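You operate a simulated robot arm through the tools that you are given. There is no shell and no other tool. Be economical: measure what you need, move in short steps, check, and stop when the job is done.

You are at the controls of a simulated two-armed robot. One attempt, no reset.

Task
Clear the lint off long shelf and duct with the two swivel nozzles.
Fine: turn them in, open their valves, run the cleaner till the lint is gone, switch it off.

The check looks at the end state, three seconds after you hand in, the way a careful person would. Anything else that was tipped, shoved, dropped, spilled or broken makes it a failure.

Robot
Two 7-joint arms with fingered hands on one trunk, on a base that drives. Base frame: it is fixed to the floor where the robot stands at the start and does not move with it; the origin is under the middle of the robot, x ahead of it, y to its left, z up. Readings come in mm, rad, newtons and seconds.
The left shoulder is at the start at [200, 135, 1045], the right one opposite. Places, roughly: bottom valve knob [500, 200, 500]; cleaner switch [500, 200, 1400]; duct lint [800, 100, 900]; grey duct [1000, 0, 900]; hold lever [500, 400, 1100]; left clamp knob [700, 400, 1500]; left stop block [800, 400, 1400]; lower nozzle [600, 300, 900]; middle valve knob [500, 200, 800]; right clamp knob [600, -400, 1500]; right stop block [700, -400, 1400]; shelf lint [800, 100, 1200]; upper nozzle [600, 300, 1300]; upper valve knob [500, 200, 1200]. Payload 4 kg a hand.
The TCP of each hand is the grasp point between the finger pads, 25 mm short of the fingertips. In the tool frame z runs along the fingers and y along their closing line. The gripper opens to 88 mm. The gripper's body begins 29 mm behind the TCP. The gripper is a hand of 4 fingers: y runs from the thumb to the fingers, the wrist lies at [-13, -106, -174] in the tool frame, and closing takes about 1.5 s.
Orientation is that of the tool frame in the base frame, as a unit quaternion [w, x, y, z]. With the fingers straight down and the wrist toward the robot, the tool's x, y and z point along [0, 1, 0], [1, 0, 0] and [0, 0, -1] of the base frame.

Tools
- The arms move only by the tool jog_arm. It takes "left_plan", "right_plan" or both (then of equal length, played together; a hand with none holds still); each is one flat list of numbers, 6 for each row, row after row: the shift along the tool's x, y, z in mm, then the turn, a rotation vector about the tool's x, y, z in rad. In form: [tx, ty, tz, wx, wy, wz, tx, ty, tz, wx, wy, wz, ...]. A call has 1 to 10 rows; each row is the pose to reach, as a shift and turn from the pose commanded when the call began, along the tool's axes at that moment. "left_hand" and "right_hand" are, for a hand that has rows, the gripper command, from -1 (shut) to 1 (fully open), values between in proportion, set as the call begins (left out, the last holds). Rows are played at 5 a second. More than 50 mm and 0.15 rad between two rows, or a gripper value outside its range, and nothing of the call is played. Where a pose cannot be reached the arm comes as near as it can. A force on the tool above 40 N (or 10 N above the force at the start of the call, whichever is more), or a blocked arm, ends the call early, and 0.2 s more pass. The fingers move at their own pace (about 153 mm/s each) and stop on an object; they squeeze with about 33 N. The grip force told is the motor's: it shows also when the fingers shut on nothing. Time passes only in rows, and 0.2 s behind the last, so rows that repeat a pose let the fingers close. The reply holds the time, the measured pose of the TCP, the force on the tool along the base axes, the opening and the grip force, in the units named above and with some noise, with the torque about the TCP (base axes, N m) and any sound that the robot's microphone picked up, and new pictures: "views" is both (left out), scene, wrist or none (wrist: the cameras of the hands that moved).
- Cameras (640 x 400 px; columns grow to the right, rows downward): "scene" is now at [151.5, 9.2, 1669.4]; the picture's right is [0.09, -1.00, 0.00], its down [-0.51, -0.05, -0.86] and it looks along [0.86, 0.08, -0.51] (base axes); focal length 214 px, centre (320, 200). "left" rides on the left gripper at [-64, -83, -98] in its tool frame; the picture's right is [-0.62, -0.37, 0.69], its down [0.71, -0.63, 0.30] and it looks along [0.32, 0.68, 0.65] (tool axes); focal length 265 px, centre (320, 200). "right" rides on the right gripper at [64, -83, -98] in its tool frame; the picture's right is [-0.62, 0.37, -0.69], its down [-0.71, -0.63, 0.30] and it looks along [-0.32, 0.68, 0.65] (tool axes); focal length 265 px, centre (320, 200). There is no depth. A picture from a camera that has moved, and an enlarged one, comes with that camera's place and axes in the base frame and with its lens.
- lift_body(by): slides the trunk up (or, below 0, down) by that many mm; the arms and the scene camera ride with it, the base frame stays. It gives what a move gives, with no picture.
- steer(legs): drives the robot by 1 to 6 legs, each [ahead, left, turn to the left] in mm, mm and rad, along the robot's own axes; the way and the turn of a leg run together, so that a leg with both is an arc; at most 1500 mm and 3.142 rad a leg. The arms and the cameras ride along, it lands a little off, and it stops where it bumps. It gives what a move gives, and a new picture of the scene camera.
- set_grasp(shape, hand): the hand has 4 fingers and takes this shape, open, in about a second: jaw (thumb against the fingers, like two jaws); tri (thumb and two fingers); tip (a fingertip pinch); poke (one finger out to press); point (the index stretched); flat (the hand flat); cup (the hand cupped); fist (a fist). The gripper value then closes the fingers along that shape, each until it touches; the sizes above hold for jaw. It gives what a move gives, with no picture.
- turn_head(pan, tilt): turns the head with the scene camera to pan (to the left, within 1.693 rad either way) and tilt (down, from -0.506 to 1.204), counted from straight ahead of the robot. It gives what a move gives, and a new picture of the scene camera.
- inspect(camera, box): a new picture of the part [left, top, right, bottom] of that camera's present view, enlarged. It takes no simulated time.
- finish_job(): hands the job in; it is judged then, once.

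Go step by step. Nothing tells you exact positions but the pictures and the camera data: compare them with the known pose of the tool, close in by small moves and look again before you grip or let go. The budget is 120 turns and 260 pictures, counting those below and the enlarged ones. Unless the task says otherwise, let go and move clear before handing in, and close with one line.

The tools are called after ">>>" as name(argument=value, ...) on one line, values as JSON. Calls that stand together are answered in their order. jog_arm: Moves the arms, as the interface text tells. Its arguments: {"type":"object","properties":{"left_plan":{"type":"array","items":{"type":"number"}},"left_hand":{"type":"number"},"right_plan":{"type":"array","items":{"type":"number"}},"right_hand":{"type":"number"},"views":{"type":"string","enum":["both","scene","wrist","none"]}},"required":[]} The other tools are called the same way: lift_body (by) slides the trunk up or down; set_grasp (shape, hand) gives the hand a shape; steer (legs) drives the base; turn_head (pan, tilt) turns the head that bears the scene camera; inspect (camera, box) takes an enlarged picture of a part of a camera's view; finish_job () hands the job in.

At the start:

```text
time_s: 0.0
left_position: [346.1, 361.7, 1603.6]
left_tcp_rot: [0.0, 0.707, 0.707, 0.0]
left_force: [-0.4, -0.3, 0.5]
left_moment: [0.03, -0.05, 0.02]
left_opening: 87.3
left_grip_force: 0.1
left_shape: jaw
right_position: [603.7, 29.0, 1596.2]
right_tcp_rot: [0.0, 0.707, 0.707, 0.0]
right_force: [0.2, 0.3, -0.7]
right_moment: [0.0, -0.02, 0.02]
right_opening: 87.6
right_grip_force: 0.0
right_shape: jaw
trunk travel left (down, up): [-650.0, 120.0]
robot x, y, heading: [1.8, -1.4, -0.002]
head pan, tilt: [0.093, 0.532]
```

scene: 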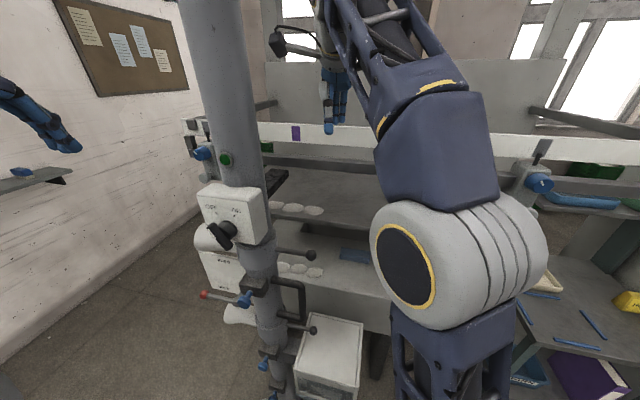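
right: 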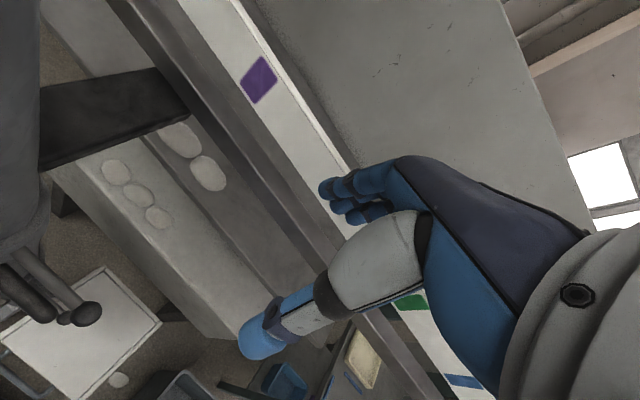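
left: 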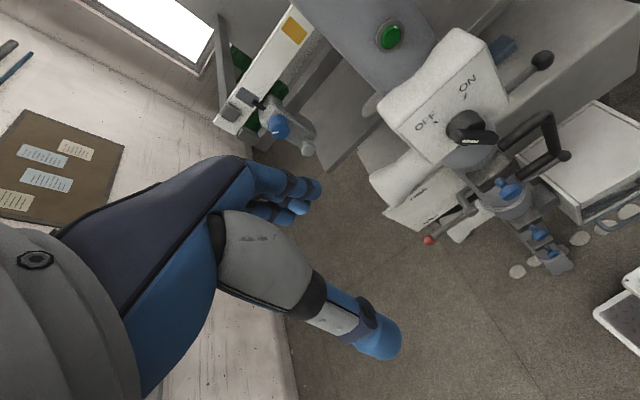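

I see a grey column with an OFF/ON knob, a green light and blue valve handles, plus a white scale bar across the shelf; the right arm blocks part of the view. I'll enlarge the pictures first.

>>> inspect(camera="scene", box=[160, 110, 380, 400])

>>> inspect(camera="left", box=[340, 0, 640, 290])

>>> inspect(camera="right", box=[0, 0, 360, 400])

```text
1.38 times, centred on (270, 255) of scene
camera zoom: at [151.5, 9.2, 1669.4], right [0.09, -1.0, 0.0], down [-0.51, -0.05, -0.86], along [0.86, 0.08, -0.51], focal length 296 px, centre (389, 124)
```

zoom: 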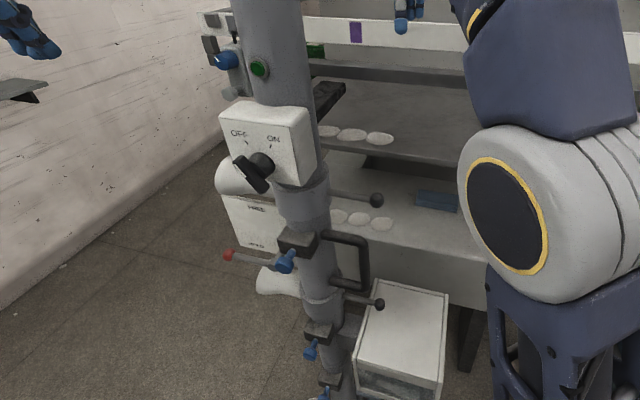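

```text
1.38 times, centred on (490, 145) of left
camera zoom: at [263.0, 297.5, 1701.8], right [-0.37, -0.62, -0.69], down [-0.63, 0.71, -0.3], along [0.68, 0.32, -0.65], focal length 366 px, centre (86, 276)
```

zoom: 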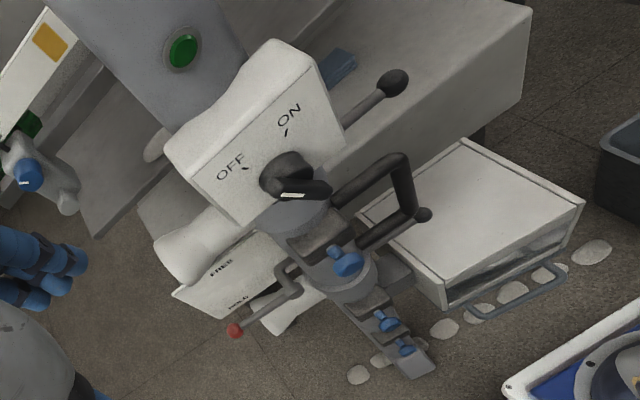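

```text
1.00 times, centred on (180, 200) of right (not enlarged: the box is as wide or as high as the picture)
camera zoom: at [519.5, 93.6, 1695.1], right [0.37, -0.62, 0.69], down [-0.63, -0.71, -0.3], along [0.68, -0.32, -0.65], focal length 265 px, centre (460, 200)
```

zoom: 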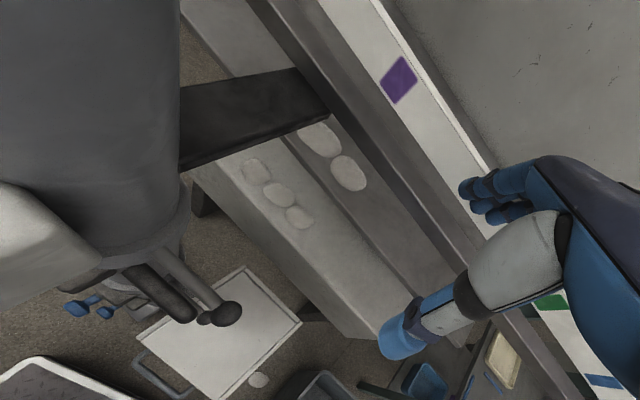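

The right arm is in the way of the view, so I'll move it back to its own side, mirroring the left. Then I'll look again.

>>> jog_arm(right_plan=[-45, 0, 0, 0, 0, 0, -90, 0, 0, 0, 0, 0, -135, 0, 0, 0, 0, 0, -180, -20, 0, 0, 0, 0, -220, -50, 0, 0, 0, 0, -260, -80, 0, 0, 0, 0, -300, -110, 0, 0, 0, 0, -335, -145, 0, 0, 0, 0, -365, -180, 0, 0, 0, 0, -390, -220, 0, 0, 0, 0], views="scene")

```text
time_s: 2.2
left_position: [347.9, 361.5, 1603.9]
left_tcp_rot: [-0.001, 0.706, 0.708, 0.0]
left_force: [0.2, 0.4, -0.9]
left_moment: [-0.01, 0.0, -0.02]
left_opening: 87.7
left_grip_force: 0.0
left_shape: jaw
right_position: [384.0, -360.3, 1596.3]
right_tcp_rot: [0.0, 0.706, 0.708, 0.0]
right_force: [0.1, 0.0, -0.2]
right_moment: [-0.01, -0.01, -0.01]
right_opening: 87.7
right_grip_force: 0.0
right_shape: jaw
trunk travel left (down, up): [-650.0, 120.0]
robot x, y, heading: [-0.1, 1.5, -0.001]
head pan, tilt: [0.093, 0.532]
camera scene: at [151.8, 9.4, 1669.4], right [0.09, -1.0, 0.0], down [-0.51, -0.05, -0.86], along [0.86, 0.08, -0.51], focal length 214 px, centre (320, 200)
```

scene: 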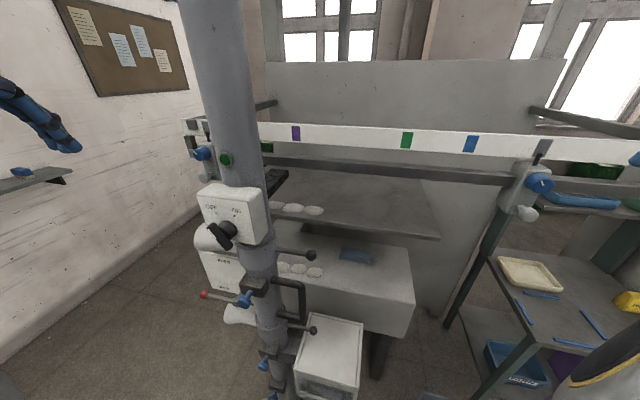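

The right side is clear now, showing the shelf with lint, the duct with lint, and the rail with its coloured marks and clamps. I'll look at the details.

>>> inspect(camera="scene", box=[170, 110, 370, 235])

>>> inspect(camera="scene", box=[180, 220, 380, 345])

>>> inspect(camera="scene", box=[440, 100, 640, 225])

>>> turn_head(pan=0.3, tilt=0.9)

>>> turn_head(pan=0.2, tilt=-0.2)

```text
3.20 times, centred on (270, 172) of scene
camera zoom: at [151.8, 9.4, 1669.4], right [0.09, -1.0, 0.0], down [-0.51, -0.05, -0.86], along [0.86, 0.08, -0.51], focal length 686 px, centre (480, 288)
```

zoom: 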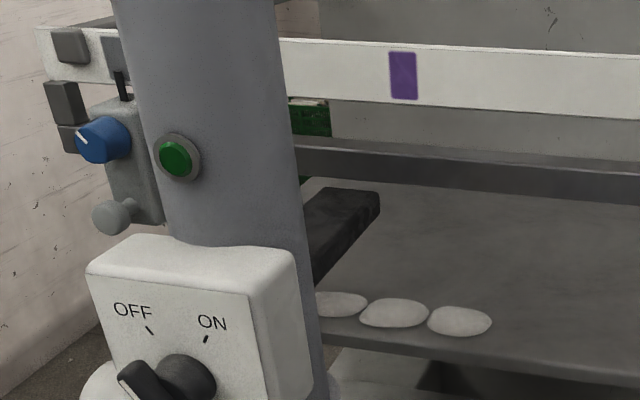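

```text
3.20 times, centred on (280, 282) of scene
camera zoom: at [151.8, 9.4, 1669.4], right [0.09, -1.0, 0.0], down [-0.51, -0.05, -0.86], along [0.86, 0.08, -0.51], focal length 686 px, centre (448, -64)
```

zoom: 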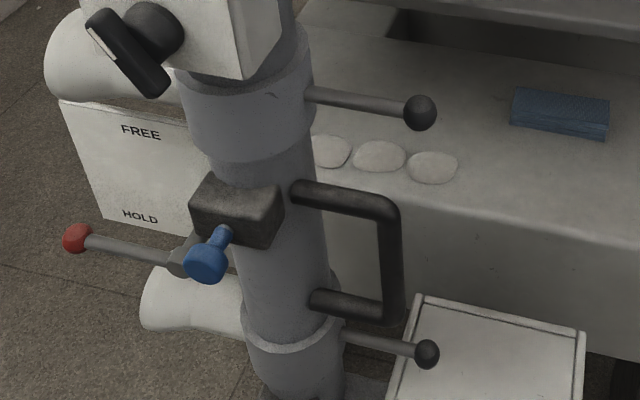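

```text
3.20 times, centred on (540, 162) of scene
camera zoom: at [151.8, 9.4, 1669.4], right [0.09, -1.0, 0.0], down [-0.51, -0.05, -0.86], along [0.86, 0.08, -0.51], focal length 686 px, centre (-384, 320)
```

zoom: 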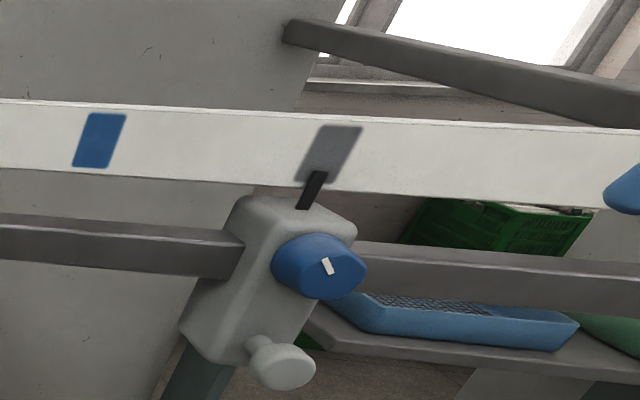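

```text
time_s: 3.0
left_position: [347.3, 361.2, 1604.2]
left_tcp_rot: [0.001, 0.707, 0.707, 0.0]
left_force: [0.8, -0.3, -0.4]
left_moment: [0.01, -0.04, -0.02]
left_opening: 87.4
left_grip_force: 0.0
left_shape: jaw
right_position: [383.5, -359.5, 1596.3]
right_tcp_rot: [0.0, 0.707, 0.707, 0.0]
right_force: [-0.3, -0.2, 0.0]
right_moment: [0.0, 0.03, 0.03]
right_opening: 87.9
right_grip_force: 0.0
right_shape: jaw
trunk travel left (down, up): [-650.0, 120.0]
robot x, y, heading: [-3.4, -2.2, -0.004]
head pan, tilt: [0.3, 0.901]
camera scene: at [133.8, 23.1, 1638.7], right [0.3, -0.96, 0.0], down [-0.75, -0.23, -0.62], along [0.59, 0.18, -0.78], focal length 214 px, centre (320, 200)
```

scene: 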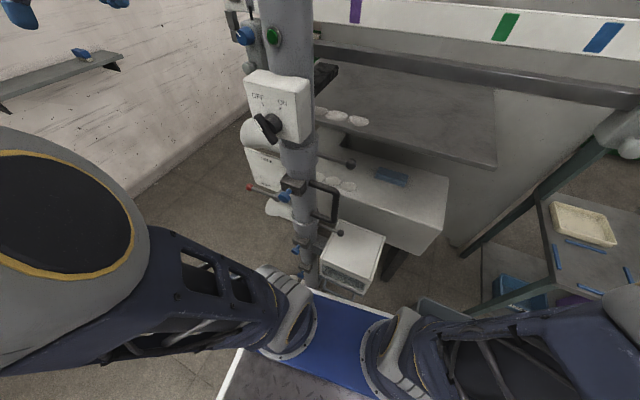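

```text
time_s: 4.4
left_position: [346.6, 361.4, 1603.4]
left_tcp_rot: [-0.001, 0.707, 0.707, 0.0]
left_force: [-0.3, -0.4, -0.4]
left_moment: [0.0, -0.04, -0.01]
left_opening: 87.6
left_grip_force: 0.0
left_shape: jaw
right_position: [384.2, -360.6, 1595.5]
right_tcp_rot: [0.0, 0.707, 0.707, 0.0]
right_force: [0.2, 0.4, 0.5]
right_moment: [0.0, 0.03, -0.01]
right_opening: 87.8
right_grip_force: 0.1
right_shape: jaw
trunk travel left (down, up): [-650.0, 120.0]
robot x, y, heading: [-1.5, 1.2, -0.001]
head pan, tilt: [0.201, -0.201]
camera scene: at [143.3, 17.4, 1736.0], right [0.2, -0.98, 0.0], down [0.19, 0.04, -0.98], along [0.96, 0.2, 0.2], focal length 214 px, centre (320, 200)
```

scene: 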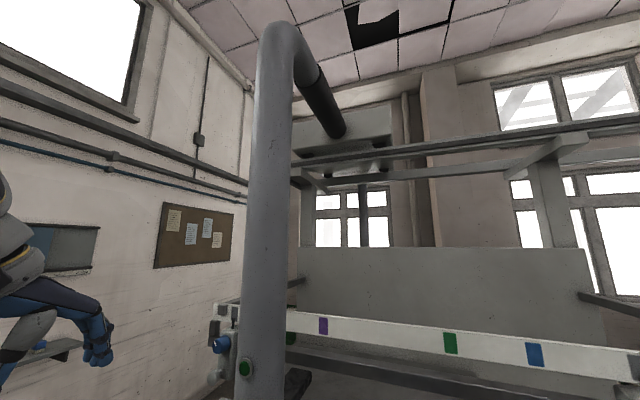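

The column is part of a travelling cleaner hanging from an overhead rail. Next I'll examine the lever plate, the lint, the valves and the stop blocks more closely.

>>> inspect(camera="left", box=[360, 130, 520, 230])

>>> inspect(camera="left", box=[440, 150, 600, 280])

>>> turn_head(pan=0.2, tilt=0.7)

>>> inspect(camera="scene", box=[220, 200, 380, 300])

>>> inspect(camera="scene", box=[220, 300, 380, 400])

>>> turn_head(pan=0.0, tilt=0.1)

>>> turn_head(pan=-0.6, tilt=0.5)

```text
4.00 times, centred on (440, 180) of left
camera zoom: at [263.0, 297.5, 1701.8], right [-0.37, -0.62, -0.69], down [-0.63, 0.71, -0.3], along [0.68, 0.32, -0.65], focal length 1062 px, centre (-160, 280)
```

zoom: 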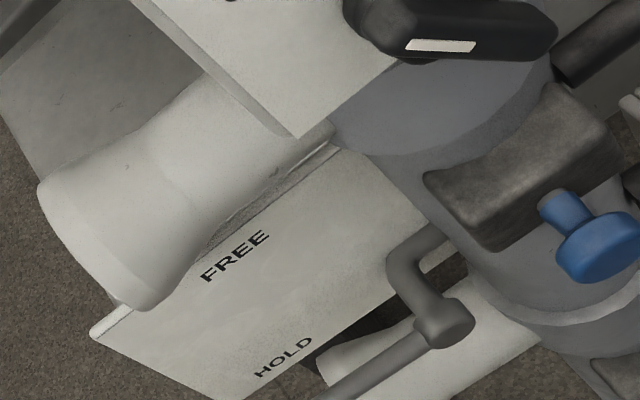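

```text
3.08 times, centred on (520, 215) of left
camera zoom: at [263.0, 297.5, 1701.8], right [-0.37, -0.62, -0.69], down [-0.63, 0.71, -0.3], along [0.68, 0.32, -0.65], focal length 817 px, centre (-295, 154)
```

zoom: 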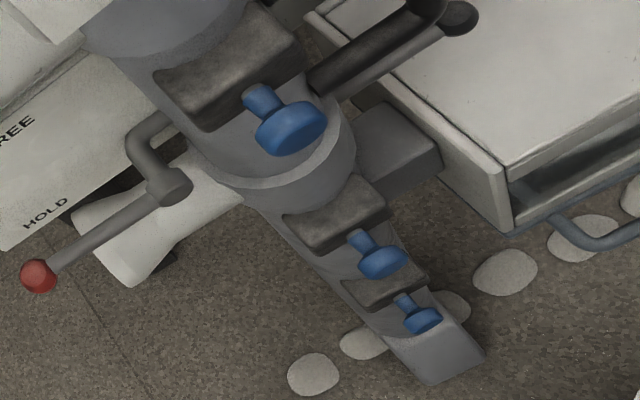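

```text
time_s: 5.6
left_position: [346.6, 362.6, 1604.7]
left_tcp_rot: [0.001, 0.707, 0.707, 0.0]
left_force: [0.5, 0.6, 0.5]
left_moment: [0.0, -0.01, 0.0]
left_opening: 87.7
left_grip_force: 0.1
left_shape: jaw
right_position: [383.9, -360.2, 1597.0]
right_tcp_rot: [0.0, 0.707, 0.707, 0.0]
right_force: [-0.9, 0.3, 0.3]
right_moment: [0.01, -0.01, -0.05]
right_opening: 87.7
right_grip_force: 0.1
right_shape: jaw
trunk travel left (down, up): [-650.0, 120.0]
robot x, y, heading: [-1.6, 3.3, 0.002]
head pan, tilt: [0.201, 0.7]
camera scene: at [145.0, 17.7, 1654.9], right [0.2, -0.98, 0.0], down [-0.63, -0.13, -0.77], along [0.75, 0.15, -0.64], focal length 214 px, centre (320, 200)
```

scene: 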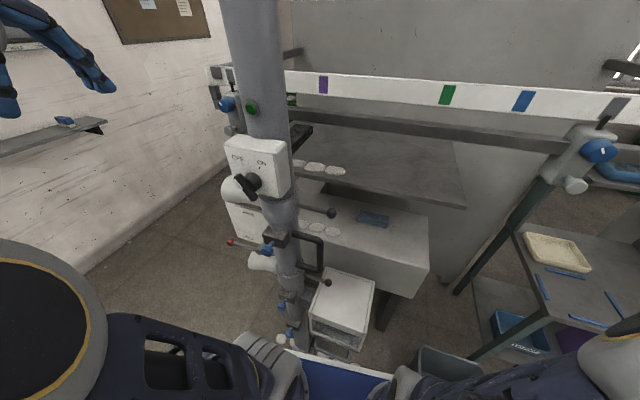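

```text
4.00 times, centred on (300, 250) of scene
camera zoom: at [145.0, 17.7, 1654.9], right [0.2, -0.98, 0.0], down [-0.63, -0.13, -0.77], along [0.75, 0.15, -0.64], focal length 858 px, centre (400, 0)
```

zoom: 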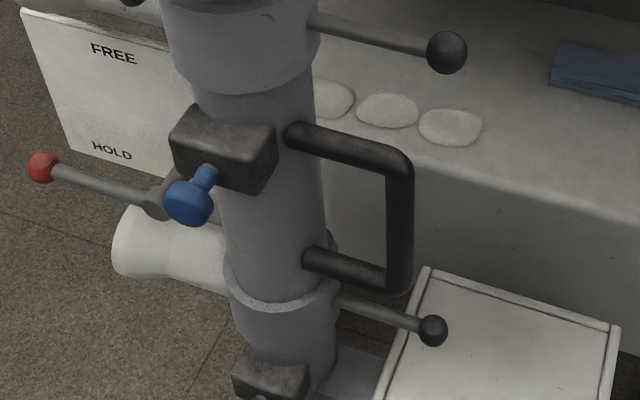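

```text
4.00 times, centred on (300, 350) of scene
camera zoom: at [145.0, 17.7, 1654.9], right [0.2, -0.98, 0.0], down [-0.63, -0.13, -0.77], along [0.75, 0.15, -0.64], focal length 858 px, centre (400, -400)
```

zoom: 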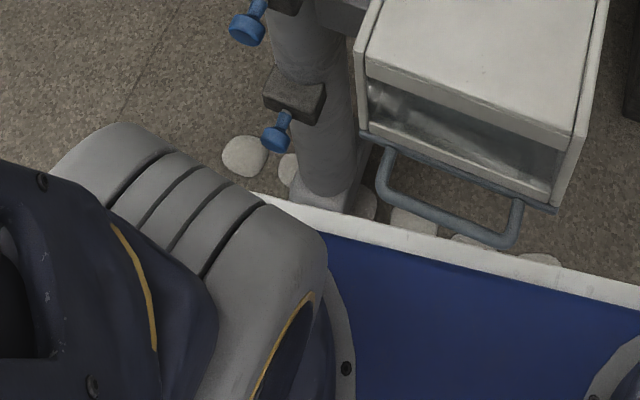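

```text
time_s: 6.6
left_position: [347.5, 361.4, 1604.2]
left_tcp_rot: [0.0, 0.707, 0.707, 0.001]
left_force: [0.1, -0.2, -0.8]
left_moment: [0.01, -0.02, 0.02]
left_opening: 87.5
left_grip_force: 0.0
left_shape: jaw
right_position: [383.5, -360.6, 1595.9]
right_tcp_rot: [0.0, 0.707, 0.707, 0.0]
right_force: [0.1, 0.1, -0.3]
right_moment: [-0.01, 0.02, 0.0]
right_opening: 87.8
right_grip_force: 0.1
right_shape: jaw
trunk travel left (down, up): [-650.0, 120.0]
robot x, y, heading: [-0.6, 0.3, -0.004]
head pan, tilt: [0.0, 0.099]
camera scene: at [153.7, 0.8, 1709.5], right [0.0, -1.0, 0.0], down [-0.1, 0.0, -0.99], along [0.99, 0.0, -0.1], focal length 214 px, centre (320, 200)
```

scene: 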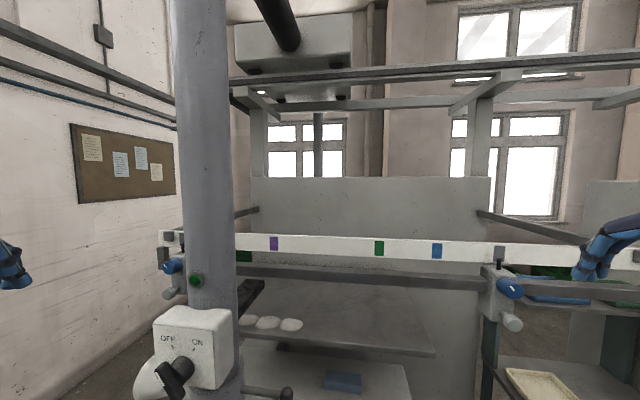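

```text
time_s: 7.6
left_position: [346.5, 361.3, 1603.6]
left_tcp_rot: [-0.001, 0.708, 0.707, -0.001]
left_force: [0.2, -0.3, -0.8]
left_moment: [-0.01, 0.02, 0.01]
left_opening: 87.7
left_grip_force: 0.1
left_shape: jaw
right_position: [383.8, -358.8, 1596.5]
right_tcp_rot: [0.0, 0.707, 0.707, 0.0]
right_force: [-0.1, -0.2, -0.2]
right_moment: [0.0, 0.02, 0.01]
right_opening: 87.7
right_grip_force: 0.0
right_shape: jaw
trunk travel left (down, up): [-650.0, 120.0]
robot x, y, heading: [2.8, -3.4, 0.002]
head pan, tilt: [-0.6, 0.499]
camera scene: at [136.8, -50.5, 1672.6], right [-0.56, -0.83, 0.0], down [-0.39, 0.27, -0.88], along [0.73, -0.5, -0.48], focal length 214 px, centre (320, 200)
```

scene: 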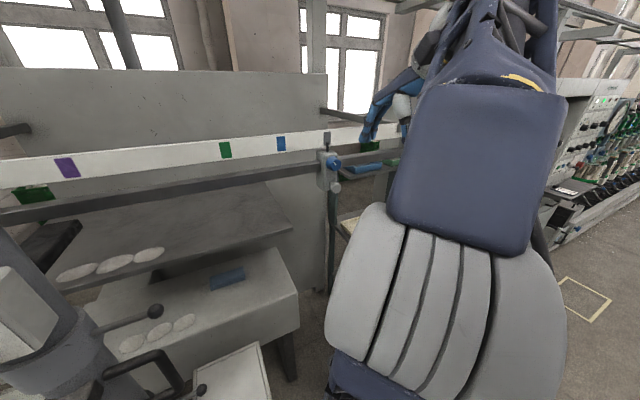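

As I read it:
- Both nozzles point left (+y), and their black-ball handles point toward me on the right.
- Turning the nozzles in means swinging each handle 90° from −y to −x.
- The hold lever reads HOLD, which keeps the carriage fixed.
- The lint sits in front of the column.

I'll pitch the right hand 45° and bring it near the upper ball, around [530, 64, 1290].

>>> jog_arm(right_plan=[36, 4, 20, -0.0785, 0, 0, 72, 8, 40, -0.157, 0, 0, 108, 12, 60, -0.2355, 0, 0, 144, 16, 80, -0.314, 0, 0, 180, 20, 100, -0.3925, 0, 0, 216, 24, 120, -0.471, 0, 0, 252, 28, 140, -0.5495, 0, 0, 288, 32, 160, -0.628, 0, 0, 324, 36, 180, -0.7065, 0, 0, 360, 40, 196, -0.785, 0, 0], views="wrist")

>>> turn_head(pan=0.15, tilt=0.6)

```text
time_s: 9.9
left_position: [346.3, 362.1, 1603.0]
left_tcp_rot: [0.0, 0.707, 0.707, 0.0]
left_force: [0.1, 0.3, -0.6]
left_moment: [0.02, 0.03, -0.01]
left_opening: 87.7
left_grip_force: 0.1
left_shape: jaw
right_position: [424.5, -64.2, 1430.5]
right_tcp_rot: [0.223, 0.7, 0.588, 0.338]
right_force: [-0.5, 1.3, -0.7]
right_moment: [-0.01, 0.01, 0.03]
right_opening: 87.5
right_grip_force: 0.0
right_shape: jaw
trunk travel left (down, up): [-650.0, 120.0]
robot x, y, heading: [1.3, -1.1, -0.001]
head pan, tilt: [-0.6, 0.499]
stopped in row 10 (right hand): the arm was blocked; the commanded pose is now the measured one
camera right: at [300.1, 6.6, 1451.6], right [-0.31, -0.74, 0.6], down [-0.26, -0.54, -0.8], along [0.91, -0.4, -0.02], focal length 265 px, centre (320, 200)
```

right: 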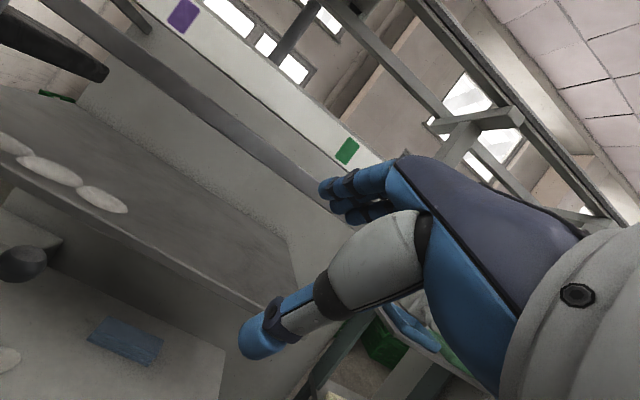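

```text
time_s: 11.0
left_position: [347.3, 360.9, 1604.9]
left_tcp_rot: [0.001, 0.707, 0.707, 0.0]
left_force: [-0.2, 0.2, -0.8]
left_moment: [-0.02, -0.01, 0.02]
left_opening: 87.5
left_grip_force: 0.1
left_shape: jaw
right_position: [423.0, -65.1, 1431.4]
right_tcp_rot: [0.224, 0.699, 0.588, 0.34]
right_force: [-0.3, 0.6, 0.3]
right_moment: [0.01, -0.06, -0.03]
right_opening: 87.7
right_grip_force: 0.1
right_shape: jaw
trunk travel left (down, up): [-650.0, 120.0]
robot x, y, heading: [0.3, 3.1, 0.001]
head pan, tilt: [0.15, 0.6]
camera scene: at [149.1, 13.9, 1663.4], right [0.15, -0.99, 0.0], down [-0.56, -0.08, -0.83], along [0.82, 0.12, -0.56], focal length 214 px, centre (320, 200)
```

scene: 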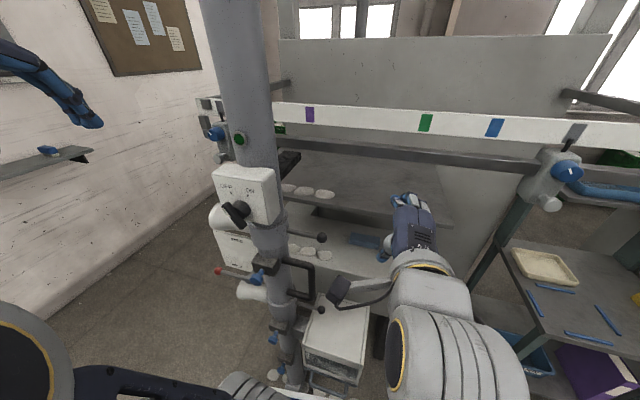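

The arm hit a joint limit, but the pose is close and both views agree the ball is near [522, 62, 1292]. I'll raise the trunk to give the arm more room, then approach the ball.

>>> lift_body(by=100)

```text
time_s: 12.3
left_position: [345.8, 361.3, 1702.1]
left_tcp_rot: [0.0, 0.707, 0.707, 0.001]
left_force: [-0.6, 0.1, 0.4]
left_moment: [0.01, 0.0, -0.02]
left_opening: 87.5
left_grip_force: 0.1
left_shape: jaw
right_position: [423.2, -64.2, 1531.2]
right_tcp_rot: [0.225, 0.7, 0.587, 0.339]
right_force: [0.0, -0.7, 0.0]
right_moment: [-0.01, 0.03, -0.01]
right_opening: 87.5
right_grip_force: 0.0
right_shape: jaw
trunk travel left (down, up): [-750.0, 20.0]
robot x, y, heading: [3.3, 0.1, -0.005]
head pan, tilt: [0.15, 0.6]
```

>>> jog_arm(right_plan=[16, -26, 29, 0, 0, 0, 32, -52, 58, 0, 0, 0, 48, -78, 87, 0, 0, 0, 64, -104, 116, 0, 0, 0, 80, -130, 144, 0, 0, 0])

```text
time_s: 12.9
left_position: [346.0, 362.5, 1704.0]
left_tcp_rot: [0.0, 0.707, 0.707, -0.001]
left_force: [-0.1, 0.1, -0.1]
left_moment: [-0.05, -0.04, 0.02]
left_opening: 87.7
left_grip_force: 0.2
left_shape: jaw
right_position: [424.2, -87.6, 1535.0]
right_tcp_rot: [0.181, 0.73, 0.507, 0.42]
right_force: [0.5, 0.4, 0.5]
right_moment: [0.03, -0.03, 0.0]
right_opening: 87.7
right_grip_force: 0.0
right_shape: jaw
right hand out of reach, approached as far as the arm can: row 1, 2
trunk travel left (down, up): [-750.0, 20.0]
robot x, y, heading: [0.3, 3.8, 0.004]
head pan, tilt: [0.15, 0.6]
stopped in row 2 (right hand): the arm was blocked; the commanded pose is now the measured one
camera scene: at [149.0, 14.0, 1763.4], right [0.15, -0.99, 0.0], down [-0.56, -0.08, -0.83], along [0.82, 0.12, -0.56], focal length 214 px, centre (320, 200)
camera right: at [304.6, -12.0, 1563.3], right [-0.42, -0.82, 0.39], down [-0.22, -0.32, -0.92], along [0.88, -0.47, -0.05], focal length 265 px, centre (320, 200)
```

scene: 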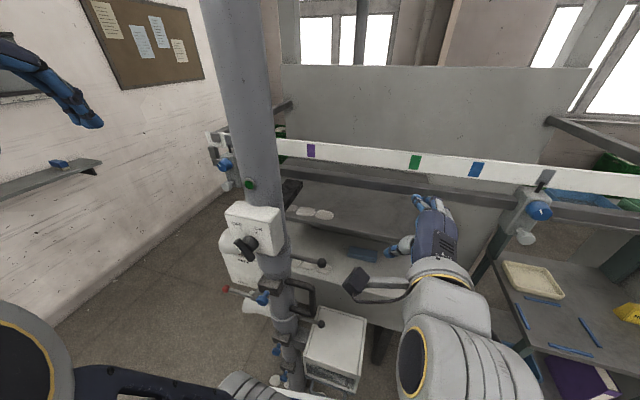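
right: 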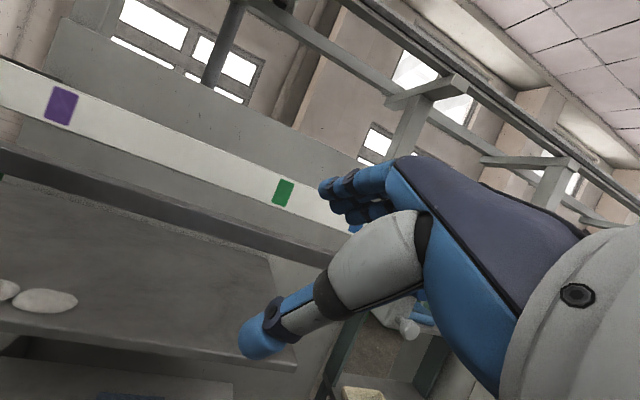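

The right wrist ends up almost above its own shoulder, so I'm standing too close. I'll back the robot off 280 mm and take the trunk back down.

>>> steer(legs=[[-280, 0, 0]])

>>> lift_body(by=-100)

```text
time_s: 14.8
left_position: [66.4, 361.8, 1703.6]
left_tcp_rot: [0.0, 0.707, 0.708, -0.001]
left_force: [0.9, 0.4, 0.2]
left_moment: [-0.03, 0.0, 0.02]
left_opening: 87.5
left_grip_force: 0.1
left_shape: jaw
right_position: [144.9, -87.2, 1536.5]
right_tcp_rot: [0.179, 0.73, 0.508, 0.421]
right_force: [-0.3, 0.0, 0.2]
right_moment: [0.02, 0.02, 0.04]
right_opening: 87.7
right_grip_force: 0.0
right_shape: jaw
trunk travel left (down, up): [-750.0, 20.0]
robot x, y, heading: [-282.3, 0.5, 0.001]
head pan, tilt: [0.15, 0.6]
camera scene: at [-130.1, 14.1, 1763.4], right [0.15, -0.99, 0.0], down [-0.56, -0.09, -0.82], along [0.82, 0.12, -0.57], focal length 214 px, centre (320, 200)
```

scene: 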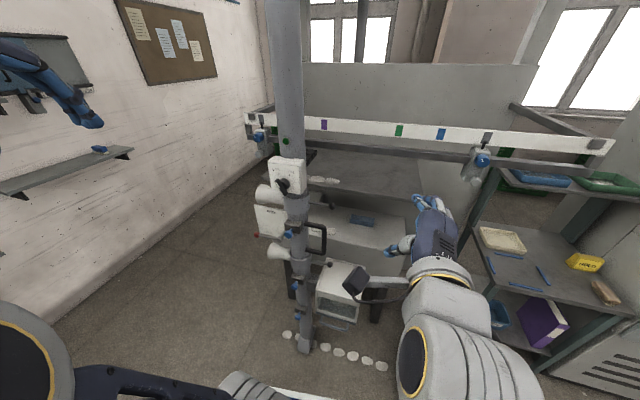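

```text
time_s: 16.1
left_position: [67.3, 362.8, 1603.6]
left_tcp_rot: [0.0, 0.707, 0.708, 0.0]
left_force: [-0.4, 0.3, -0.2]
left_moment: [0.02, 0.04, -0.02]
left_opening: 87.5
left_grip_force: 0.0
left_shape: jaw
right_position: [145.0, -88.4, 1436.3]
right_tcp_rot: [0.18, 0.73, 0.507, 0.422]
right_force: [-0.7, 0.0, -0.1]
right_moment: [0.0, 0.01, -0.01]
right_opening: 87.5
right_grip_force: 0.0
right_shape: jaw
trunk travel left (down, up): [-650.0, 120.0]
robot x, y, heading: [-280.6, -0.8, 0.007]
head pan, tilt: [0.15, 0.6]
```

There's enough room now. I'll straighten the hand to a clean 45° pitch and bring it to about 120 mm short of the upper ball.

>>> jog_arm(right_plan=[18.3, 8.5, 36.5, 0.0146, -0.0246, -0.053, 36.6, 17, 73, 0.029, -0.049, -0.106, 54.9, 25.4, 109.6, 0.044, -0.074, -0.159, 73, 33.8, 146, 0.058, -0.098, -0.212, 91.4, 42.3, 182.7, 0.073, -0.123, -0.266, 109.7, 50.8, 219, 0.087, -0.148, -0.319, 128, 59.2, 255.8, 0.102, -0.172, -0.372, 146.3, 67.7, 292.4, 0.1166, -0.197, -0.425])

>>> inspect(camera="scene", box=[230, 140, 390, 240])

>>> inspect(camera="scene", box=[230, 260, 390, 360])

```text
time_s: 16.8
left_position: [66.6, 361.6, 1603.1]
left_tcp_rot: [0.0, 0.706, 0.708, 0.001]
left_force: [-0.7, 0.4, 0.0]
left_moment: [0.01, -0.01, 0.01]
left_opening: 87.5
left_grip_force: 0.1
left_shape: jaw
right_position: [192.9, -0.7, 1422.6]
right_tcp_rot: [0.169, 0.66, 0.607, 0.409]
right_force: [0.4, -0.3, 0.3]
right_moment: [0.06, -0.01, 0.02]
right_opening: 88.1
right_grip_force: 0.0
right_shape: jaw
trunk travel left (down, up): [-650.0, 120.0]
robot x, y, heading: [-280.9, 0.9, -0.002]
head pan, tilt: [0.15, 0.6]
stopped in row 3 (right hand): the arm was blocked; the commanded pose is now the measured one
camera scene: at [-130.3, 14.0, 1663.4], right [0.15, -0.99, 0.0], down [-0.56, -0.09, -0.83], along [0.82, 0.12, -0.56], focal length 214 px, centre (320, 200)
camera right: at [59.9, 50.1, 1444.7], right [-0.23, -0.85, 0.48], down [-0.14, -0.46, -0.88], along [0.96, -0.27, -0.01], focal length 265 px, centre (320, 200)
```

scene: 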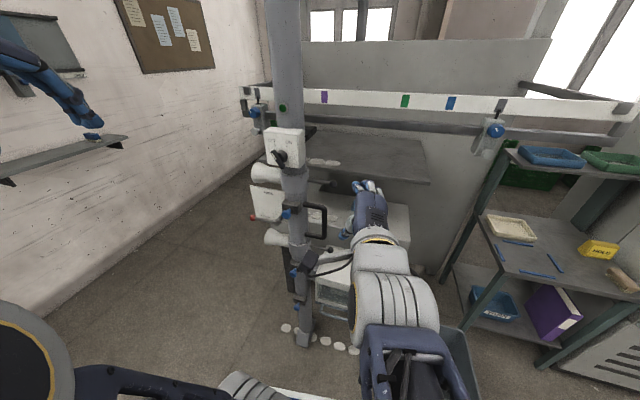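
right: 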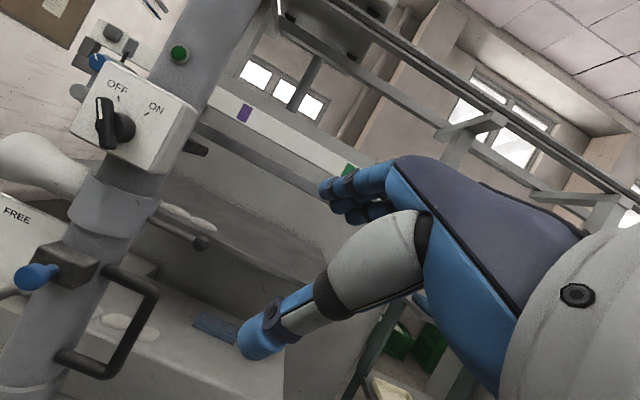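

```text
4.00 times, centred on (310, 190) of scene
camera zoom: at [-130.3, 14.0, 1663.4], right [0.15, -0.99, 0.0], down [-0.56, -0.09, -0.83], along [0.82, 0.12, -0.56], focal length 858 px, centre (360, 240)
```

zoom: 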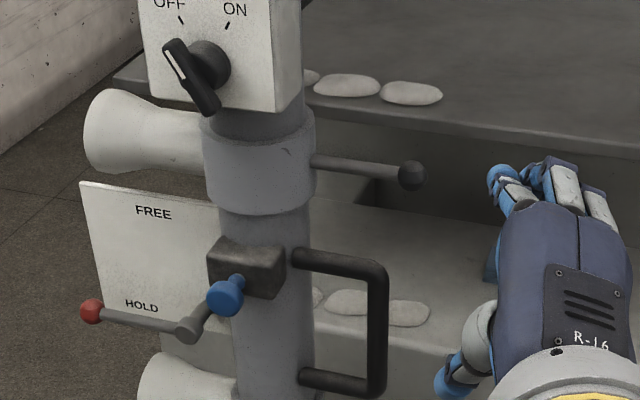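

```text
4.00 times, centred on (310, 310) of scene
camera zoom: at [-130.3, 14.0, 1663.4], right [0.15, -0.99, 0.0], down [-0.56, -0.09, -0.83], along [0.82, 0.12, -0.56], focal length 858 px, centre (360, -240)
```

zoom: 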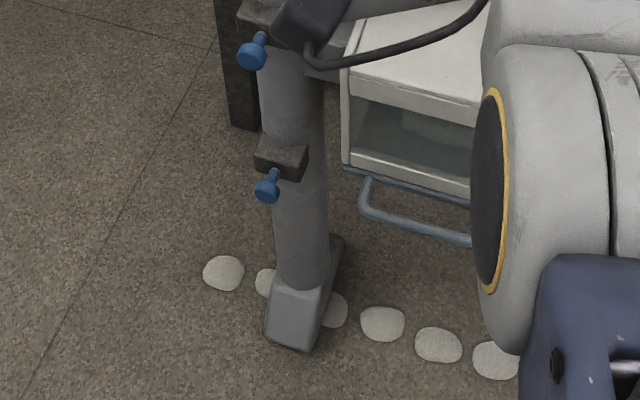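

Now everything is clear: the hold lever is at HOLD, the switch is at OFF, and each valve sits below its nozzle. The third (bottom) valve is for the floor. I'll stretch the hand forward and to the right first to get off the joint limit.

>>> jog_arm(right_plan=[-14, 29, 27, 0, 0, 0, -28, 58, 53, 0, 0, 0, -42, 87, 80, 0, 0, 0, -56, 116, 106, 0, 0, 0, -70, 145, 133, 0, 0, 0], views="scene")

```text
time_s: 18.0
left_position: [66.2, 362.3, 1604.2]
left_tcp_rot: [0.0, 0.707, 0.707, 0.0]
left_force: [-0.1, 0.4, 0.0]
left_moment: [0.01, -0.05, 0.01]
left_opening: 87.5
left_grip_force: 0.1
left_shape: jaw
right_position: [392.7, -58.1, 1423.5]
right_tcp_rot: [0.17, 0.659, 0.608, 0.41]
right_force: [-0.2, 0.2, -0.7]
right_moment: [0.03, 0.01, -0.02]
right_opening: 87.8
right_grip_force: 0.0
right_shape: jaw
trunk travel left (down, up): [-650.0, 120.0]
robot x, y, heading: [-278.6, -2.2, 0.002]
head pan, tilt: [0.15, 0.6]
camera scene: at [-130.8, 14.2, 1663.4], right [0.15, -0.99, 0.0], down [-0.56, -0.09, -0.83], along [0.82, 0.12, -0.56], focal length 214 px, centre (320, 200)
```

scene: 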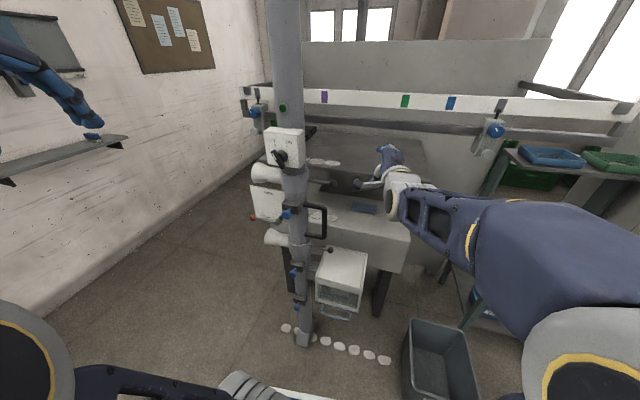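

>>> jog_arm(right_plan=[18, -6, 22.5, 0.0144, -0.058, -0.04, 36.5, -12, 45, 0.029, -0.116, -0.08, 55, -18, 67.5, 0.043, -0.173, -0.119, 73, -24.4, 90, 0.058, -0.231, -0.159, 91.4, -30.5, 112.5, 0.072, -0.289, -0.199])

```text
time_s: 19.2
left_position: [66.4, 361.7, 1604.9]
left_tcp_rot: [0.0, 0.707, 0.707, 0.0]
left_force: [0.9, -0.1, 0.0]
left_moment: [0.05, 0.01, -0.02]
left_opening: 87.3
left_grip_force: 0.1
left_shape: jaw
right_position: [449.8, 64.4, 1364.4]
right_tcp_rot: [0.271, 0.654, 0.653, 0.268]
right_force: [-0.7, 0.3, -0.1]
right_moment: [-0.03, 0.0, 0.03]
right_opening: 87.9
right_grip_force: 0.1
right_shape: jaw
trunk travel left (down, up): [-650.0, 120.0]
robot x, y, heading: [-278.3, 2.2, -0.002]
head pan, tilt: [0.15, 0.6]
camera scene: at [-130.5, 13.8, 1663.4], right [0.15, -0.99, 0.0], down [-0.56, -0.08, -0.83], along [0.82, 0.12, -0.56], focal length 214 px, centre (320, 200)
camera right: at [321.6, 128.6, 1374.8], right [-0.23, -0.62, 0.75], down [-0.23, -0.72, -0.66], along [0.94, -0.33, 0.02], focal length 265 px, centre (320, 200)
```

scene: 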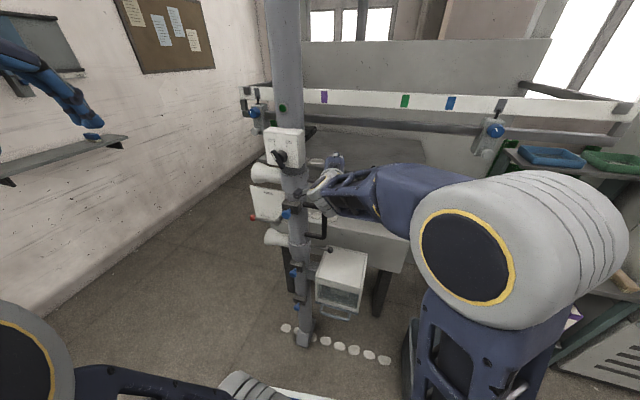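
right: 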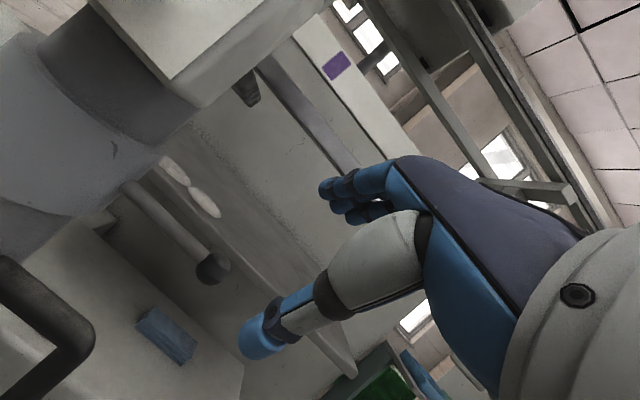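

The ball triangulates to about [521, 72, 1286]. I'll slide in with the hand open.

>>> jog_arm(right_plan=[3, -2, 35, 0, 0, 0, 5, -4, 70, 0, 0, 0, 7, -5, 103, 0, 0, 0], views="wrist")

>>> inspect(camera="scene", box=[270, 140, 390, 215])

```text
time_s: 20.0
left_position: [67.0, 361.6, 1604.5]
left_tcp_rot: [0.001, 0.707, 0.707, 0.0]
left_force: [-0.6, 0.1, 0.3]
left_moment: [-0.04, -0.02, -0.01]
left_opening: 87.6
left_grip_force: 0.1
left_shape: jaw
right_position: [519.4, 70.8, 1287.0]
right_tcp_rot: [0.271, 0.654, 0.653, 0.269]
right_force: [0.1, 0.8, 0.4]
right_moment: [0.02, -0.01, -0.02]
right_opening: 87.5
right_grip_force: 0.0
right_shape: jaw
trunk travel left (down, up): [-650.0, 120.0]
robot x, y, heading: [-278.6, 3.2, 0.003]
head pan, tilt: [0.15, 0.6]
camera right: at [391.1, 134.5, 1298.7], right [-0.23, -0.62, 0.75], down [-0.23, -0.71, -0.66], along [0.95, -0.33, 0.02], focal length 265 px, centre (320, 200)
```

right: 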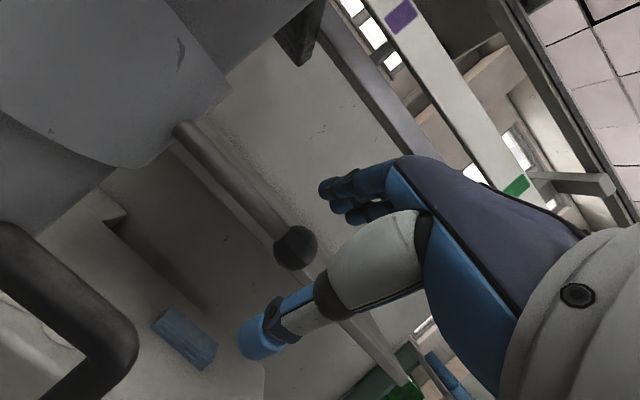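

```text
5.33 times, centred on (330, 178) of scene
camera zoom: at [-130.6, 14.0, 1663.5], right [0.15, -0.99, 0.0], down [-0.56, -0.09, -0.83], along [0.82, 0.12, -0.56], focal length 1144 px, centre (267, 320)
```

zoom: 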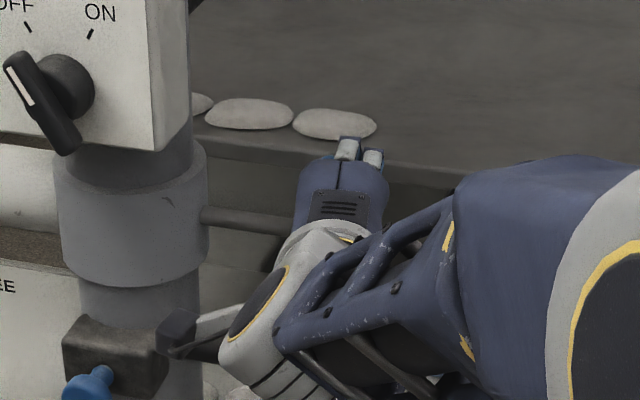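

The better triangulation puts the ball at about [544, 69, 1271], so I'll go 28 mm deeper and close on it.

>>> jog_arm(right_plan=[-1, 3, 14, 0, 0, 0, -2, 5, 28, 0, 0, 0], views="wrist")

>>> jog_arm(right_plan=[0, 0, 0, 0, 0, 0, 0, 0, 0, 0, 0, 0, 0, 0, 0, 0, 0, 0, 0, 0, 0, 0, 0, 0, 0, 0, 0, 0, 0, 0, 0, 0, 0, 0, 0, 0, 0, 0, 0, 0, 0, 0, 0, 0, 0, 0, 0, 0], right_hand=-1, views="wrist")

```text
time_s: 20.6
left_position: [67.4, 361.9, 1603.0]
left_tcp_rot: [0.0, 0.707, 0.707, 0.0]
left_force: [0.0, -0.6, 0.6]
left_moment: [-0.02, -0.02, 0.03]
left_opening: 87.6
left_grip_force: 0.2
left_shape: jaw
right_position: [543.9, 69.2, 1271.1]
right_tcp_rot: [0.273, 0.655, 0.652, 0.269]
right_force: [0.6, 0.6, 0.2]
right_moment: [-0.01, -0.03, -0.01]
right_opening: 87.8
right_grip_force: 0.0
right_shape: jaw
trunk travel left (down, up): [-650.0, 120.0]
robot x, y, heading: [-277.9, 2.0, 0.003]
head pan, tilt: [0.15, 0.6]
camera right: at [414.5, 132.6, 1282.6], right [-0.23, -0.62, 0.75], down [-0.23, -0.72, -0.66], along [0.95, -0.33, 0.02], focal length 265 px, centre (320, 200)
```

right: 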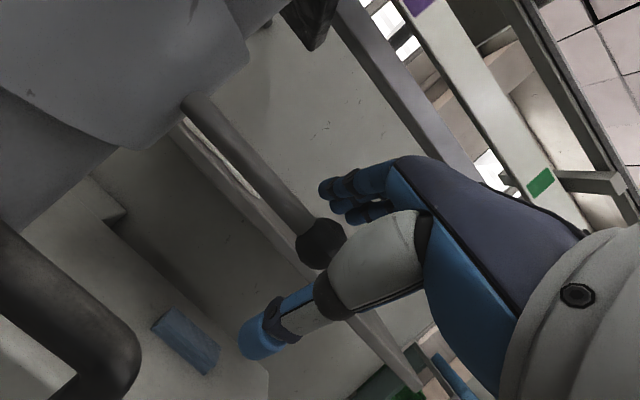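

```text
time_s: 22.4
left_position: [67.6, 361.0, 1603.2]
left_tcp_rot: [0.0, 0.707, 0.707, 0.0]
left_force: [-0.4, 0.4, -0.6]
left_moment: [0.03, 0.0, 0.01]
left_opening: 87.7
left_grip_force: 0.1
left_shape: jaw
right_position: [543.6, 68.2, 1268.2]
right_tcp_rot: [0.269, 0.654, 0.654, 0.268]
right_force: [0.3, 1.1, -24.0]
right_moment: [-0.01, 0.06, -0.01]
right_opening: 16.0
right_grip_force: 32.8
right_shape: jaw
trunk travel left (down, up): [-650.0, 120.0]
robot x, y, heading: [-277.9, 0.3, 0.001]
head pan, tilt: [0.15, 0.6]
camera right: at [414.9, 132.6, 1280.7], right [-0.23, -0.62, 0.75], down [-0.23, -0.72, -0.66], along [0.95, -0.33, 0.02], focal length 265 px, centre (320, 200)
```

right: 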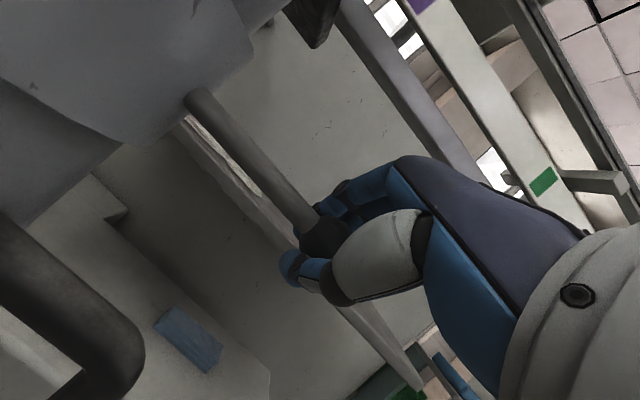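

The grip is on the ball neck (16 mm), with a slight vertical preload. I'll ease that off and pull the handle around the column on an arc of about 137 mm radius, to 45° first.

>>> jog_arm(right_plan=[0, -3, 3, 0, 0, 0, 2.7, -22, -16, 0, -0.08, 0.08, 10.5, -40, -34, 0, -0.16, 0.16, 23.3, -57, -51, 0, -0.24, 0.24, 40.4, -72, -66, 0, -0.32, 0.32])

```text
time_s: 23.6
left_position: [69.1, 363.1, 1604.0]
left_tcp_rot: [-0.001, 0.707, 0.707, 0.0]
left_force: [-0.8, 0.3, 0.6]
left_moment: [-0.01, -0.01, 0.02]
left_opening: 87.5
left_grip_force: 0.1
left_shape: jaw
right_position: [447.3, 110.9, 1266.0]
right_tcp_rot: [0.323, 0.783, 0.493, 0.202]
right_force: [19.8, 17.7, -12.4]
right_moment: [-0.03, 0.15, 0.11]
right_opening: 15.2
right_grip_force: 33.3
right_shape: jaw
trunk travel left (down, up): [-650.0, 120.0]
robot x, y, heading: [-274.9, 3.0, 0.003]
head pan, tilt: [0.15, 0.6]
camera scene: at [-128.7, 14.8, 1663.3], right [0.15, -0.99, 0.0], down [-0.56, -0.09, -0.82], along [0.82, 0.12, -0.57], focal length 214 px, centre (320, 200)
camera right: at [359.0, 224.7, 1277.9], right [-0.47, -0.46, 0.75], down [-0.52, -0.54, -0.66], along [0.71, -0.7, 0.02], focal length 265 px, centre (320, 200)
```

scene: 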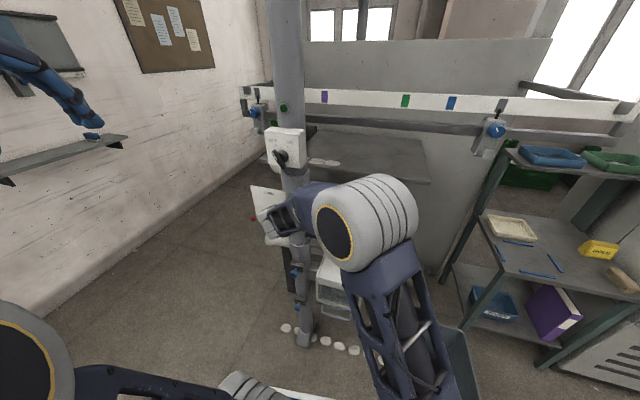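
right: 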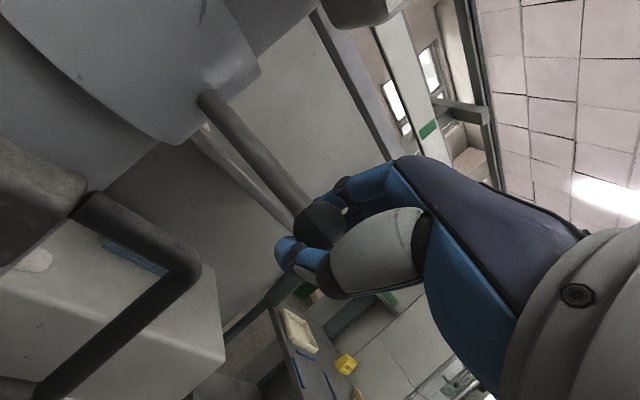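

The handle is at about 45° and moving smoothly, though the force shows my radius is slightly too large. I'll continue to 90° on a slightly smaller arc.

>>> jog_arm(right_plan=[14.6, -16, -16, 0, -0.053, 0.053, 29.9, -30.4, -30.4, 0, -0.106, 0.106, 48.6, -42.6, -42.6, 0, -0.159, 0.159, 70.3, -51.6, -51.6, 0, -0.212, 0.212])

```text
time_s: 24.6
left_position: [67.7, 360.9, 1603.3]
left_tcp_rot: [0.001, 0.707, 0.707, 0.0]
left_force: [0.1, 0.4, 0.0]
left_moment: [0.01, 0.03, 0.01]
left_opening: 87.6
left_grip_force: 0.0
left_shape: jaw
right_position: [411.3, 203.4, 1266.0]
right_tcp_rot: [0.351, 0.848, 0.367, 0.15]
right_force: [2.2, -1.5, -12.3]
right_moment: [0.07, 0.03, -0.2]
right_opening: 15.2
right_grip_force: 32.6
right_shape: jaw
trunk travel left (down, up): [-650.0, 120.0]
robot x, y, heading: [-280.9, 1.8, 0.004]
head pan, tilt: [0.15, 0.6]
camera scene: at [-130.0, 13.7, 1663.4], right [0.15, -0.99, 0.0], down [-0.56, -0.08, -0.82], along [0.82, 0.12, -0.57], focal length 214 px, centre (320, 200)
camera right: at [361.2, 338.2, 1277.0], right [-0.59, -0.29, 0.75], down [-0.66, -0.36, -0.66], along [0.47, -0.88, 0.02], focal length 265 px, centre (320, 200)
```

scene: 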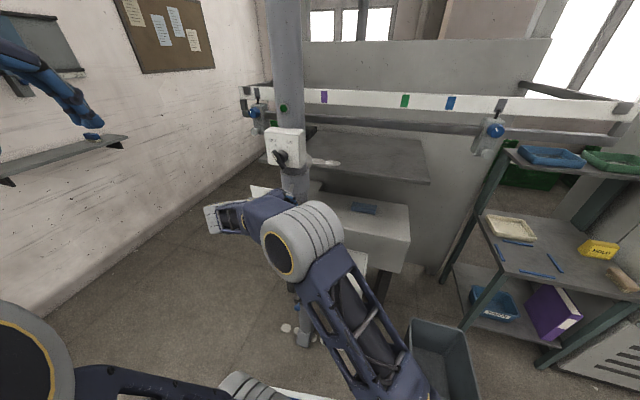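
right: 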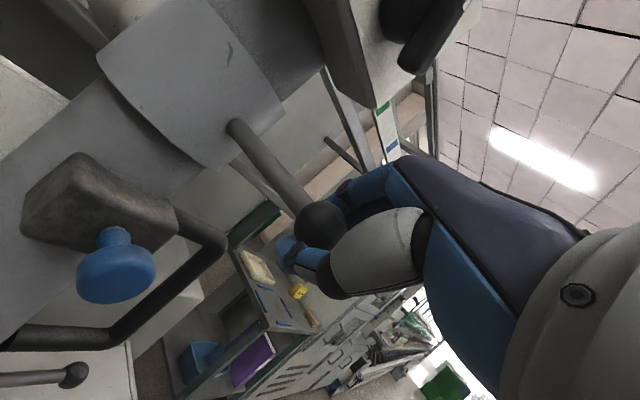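

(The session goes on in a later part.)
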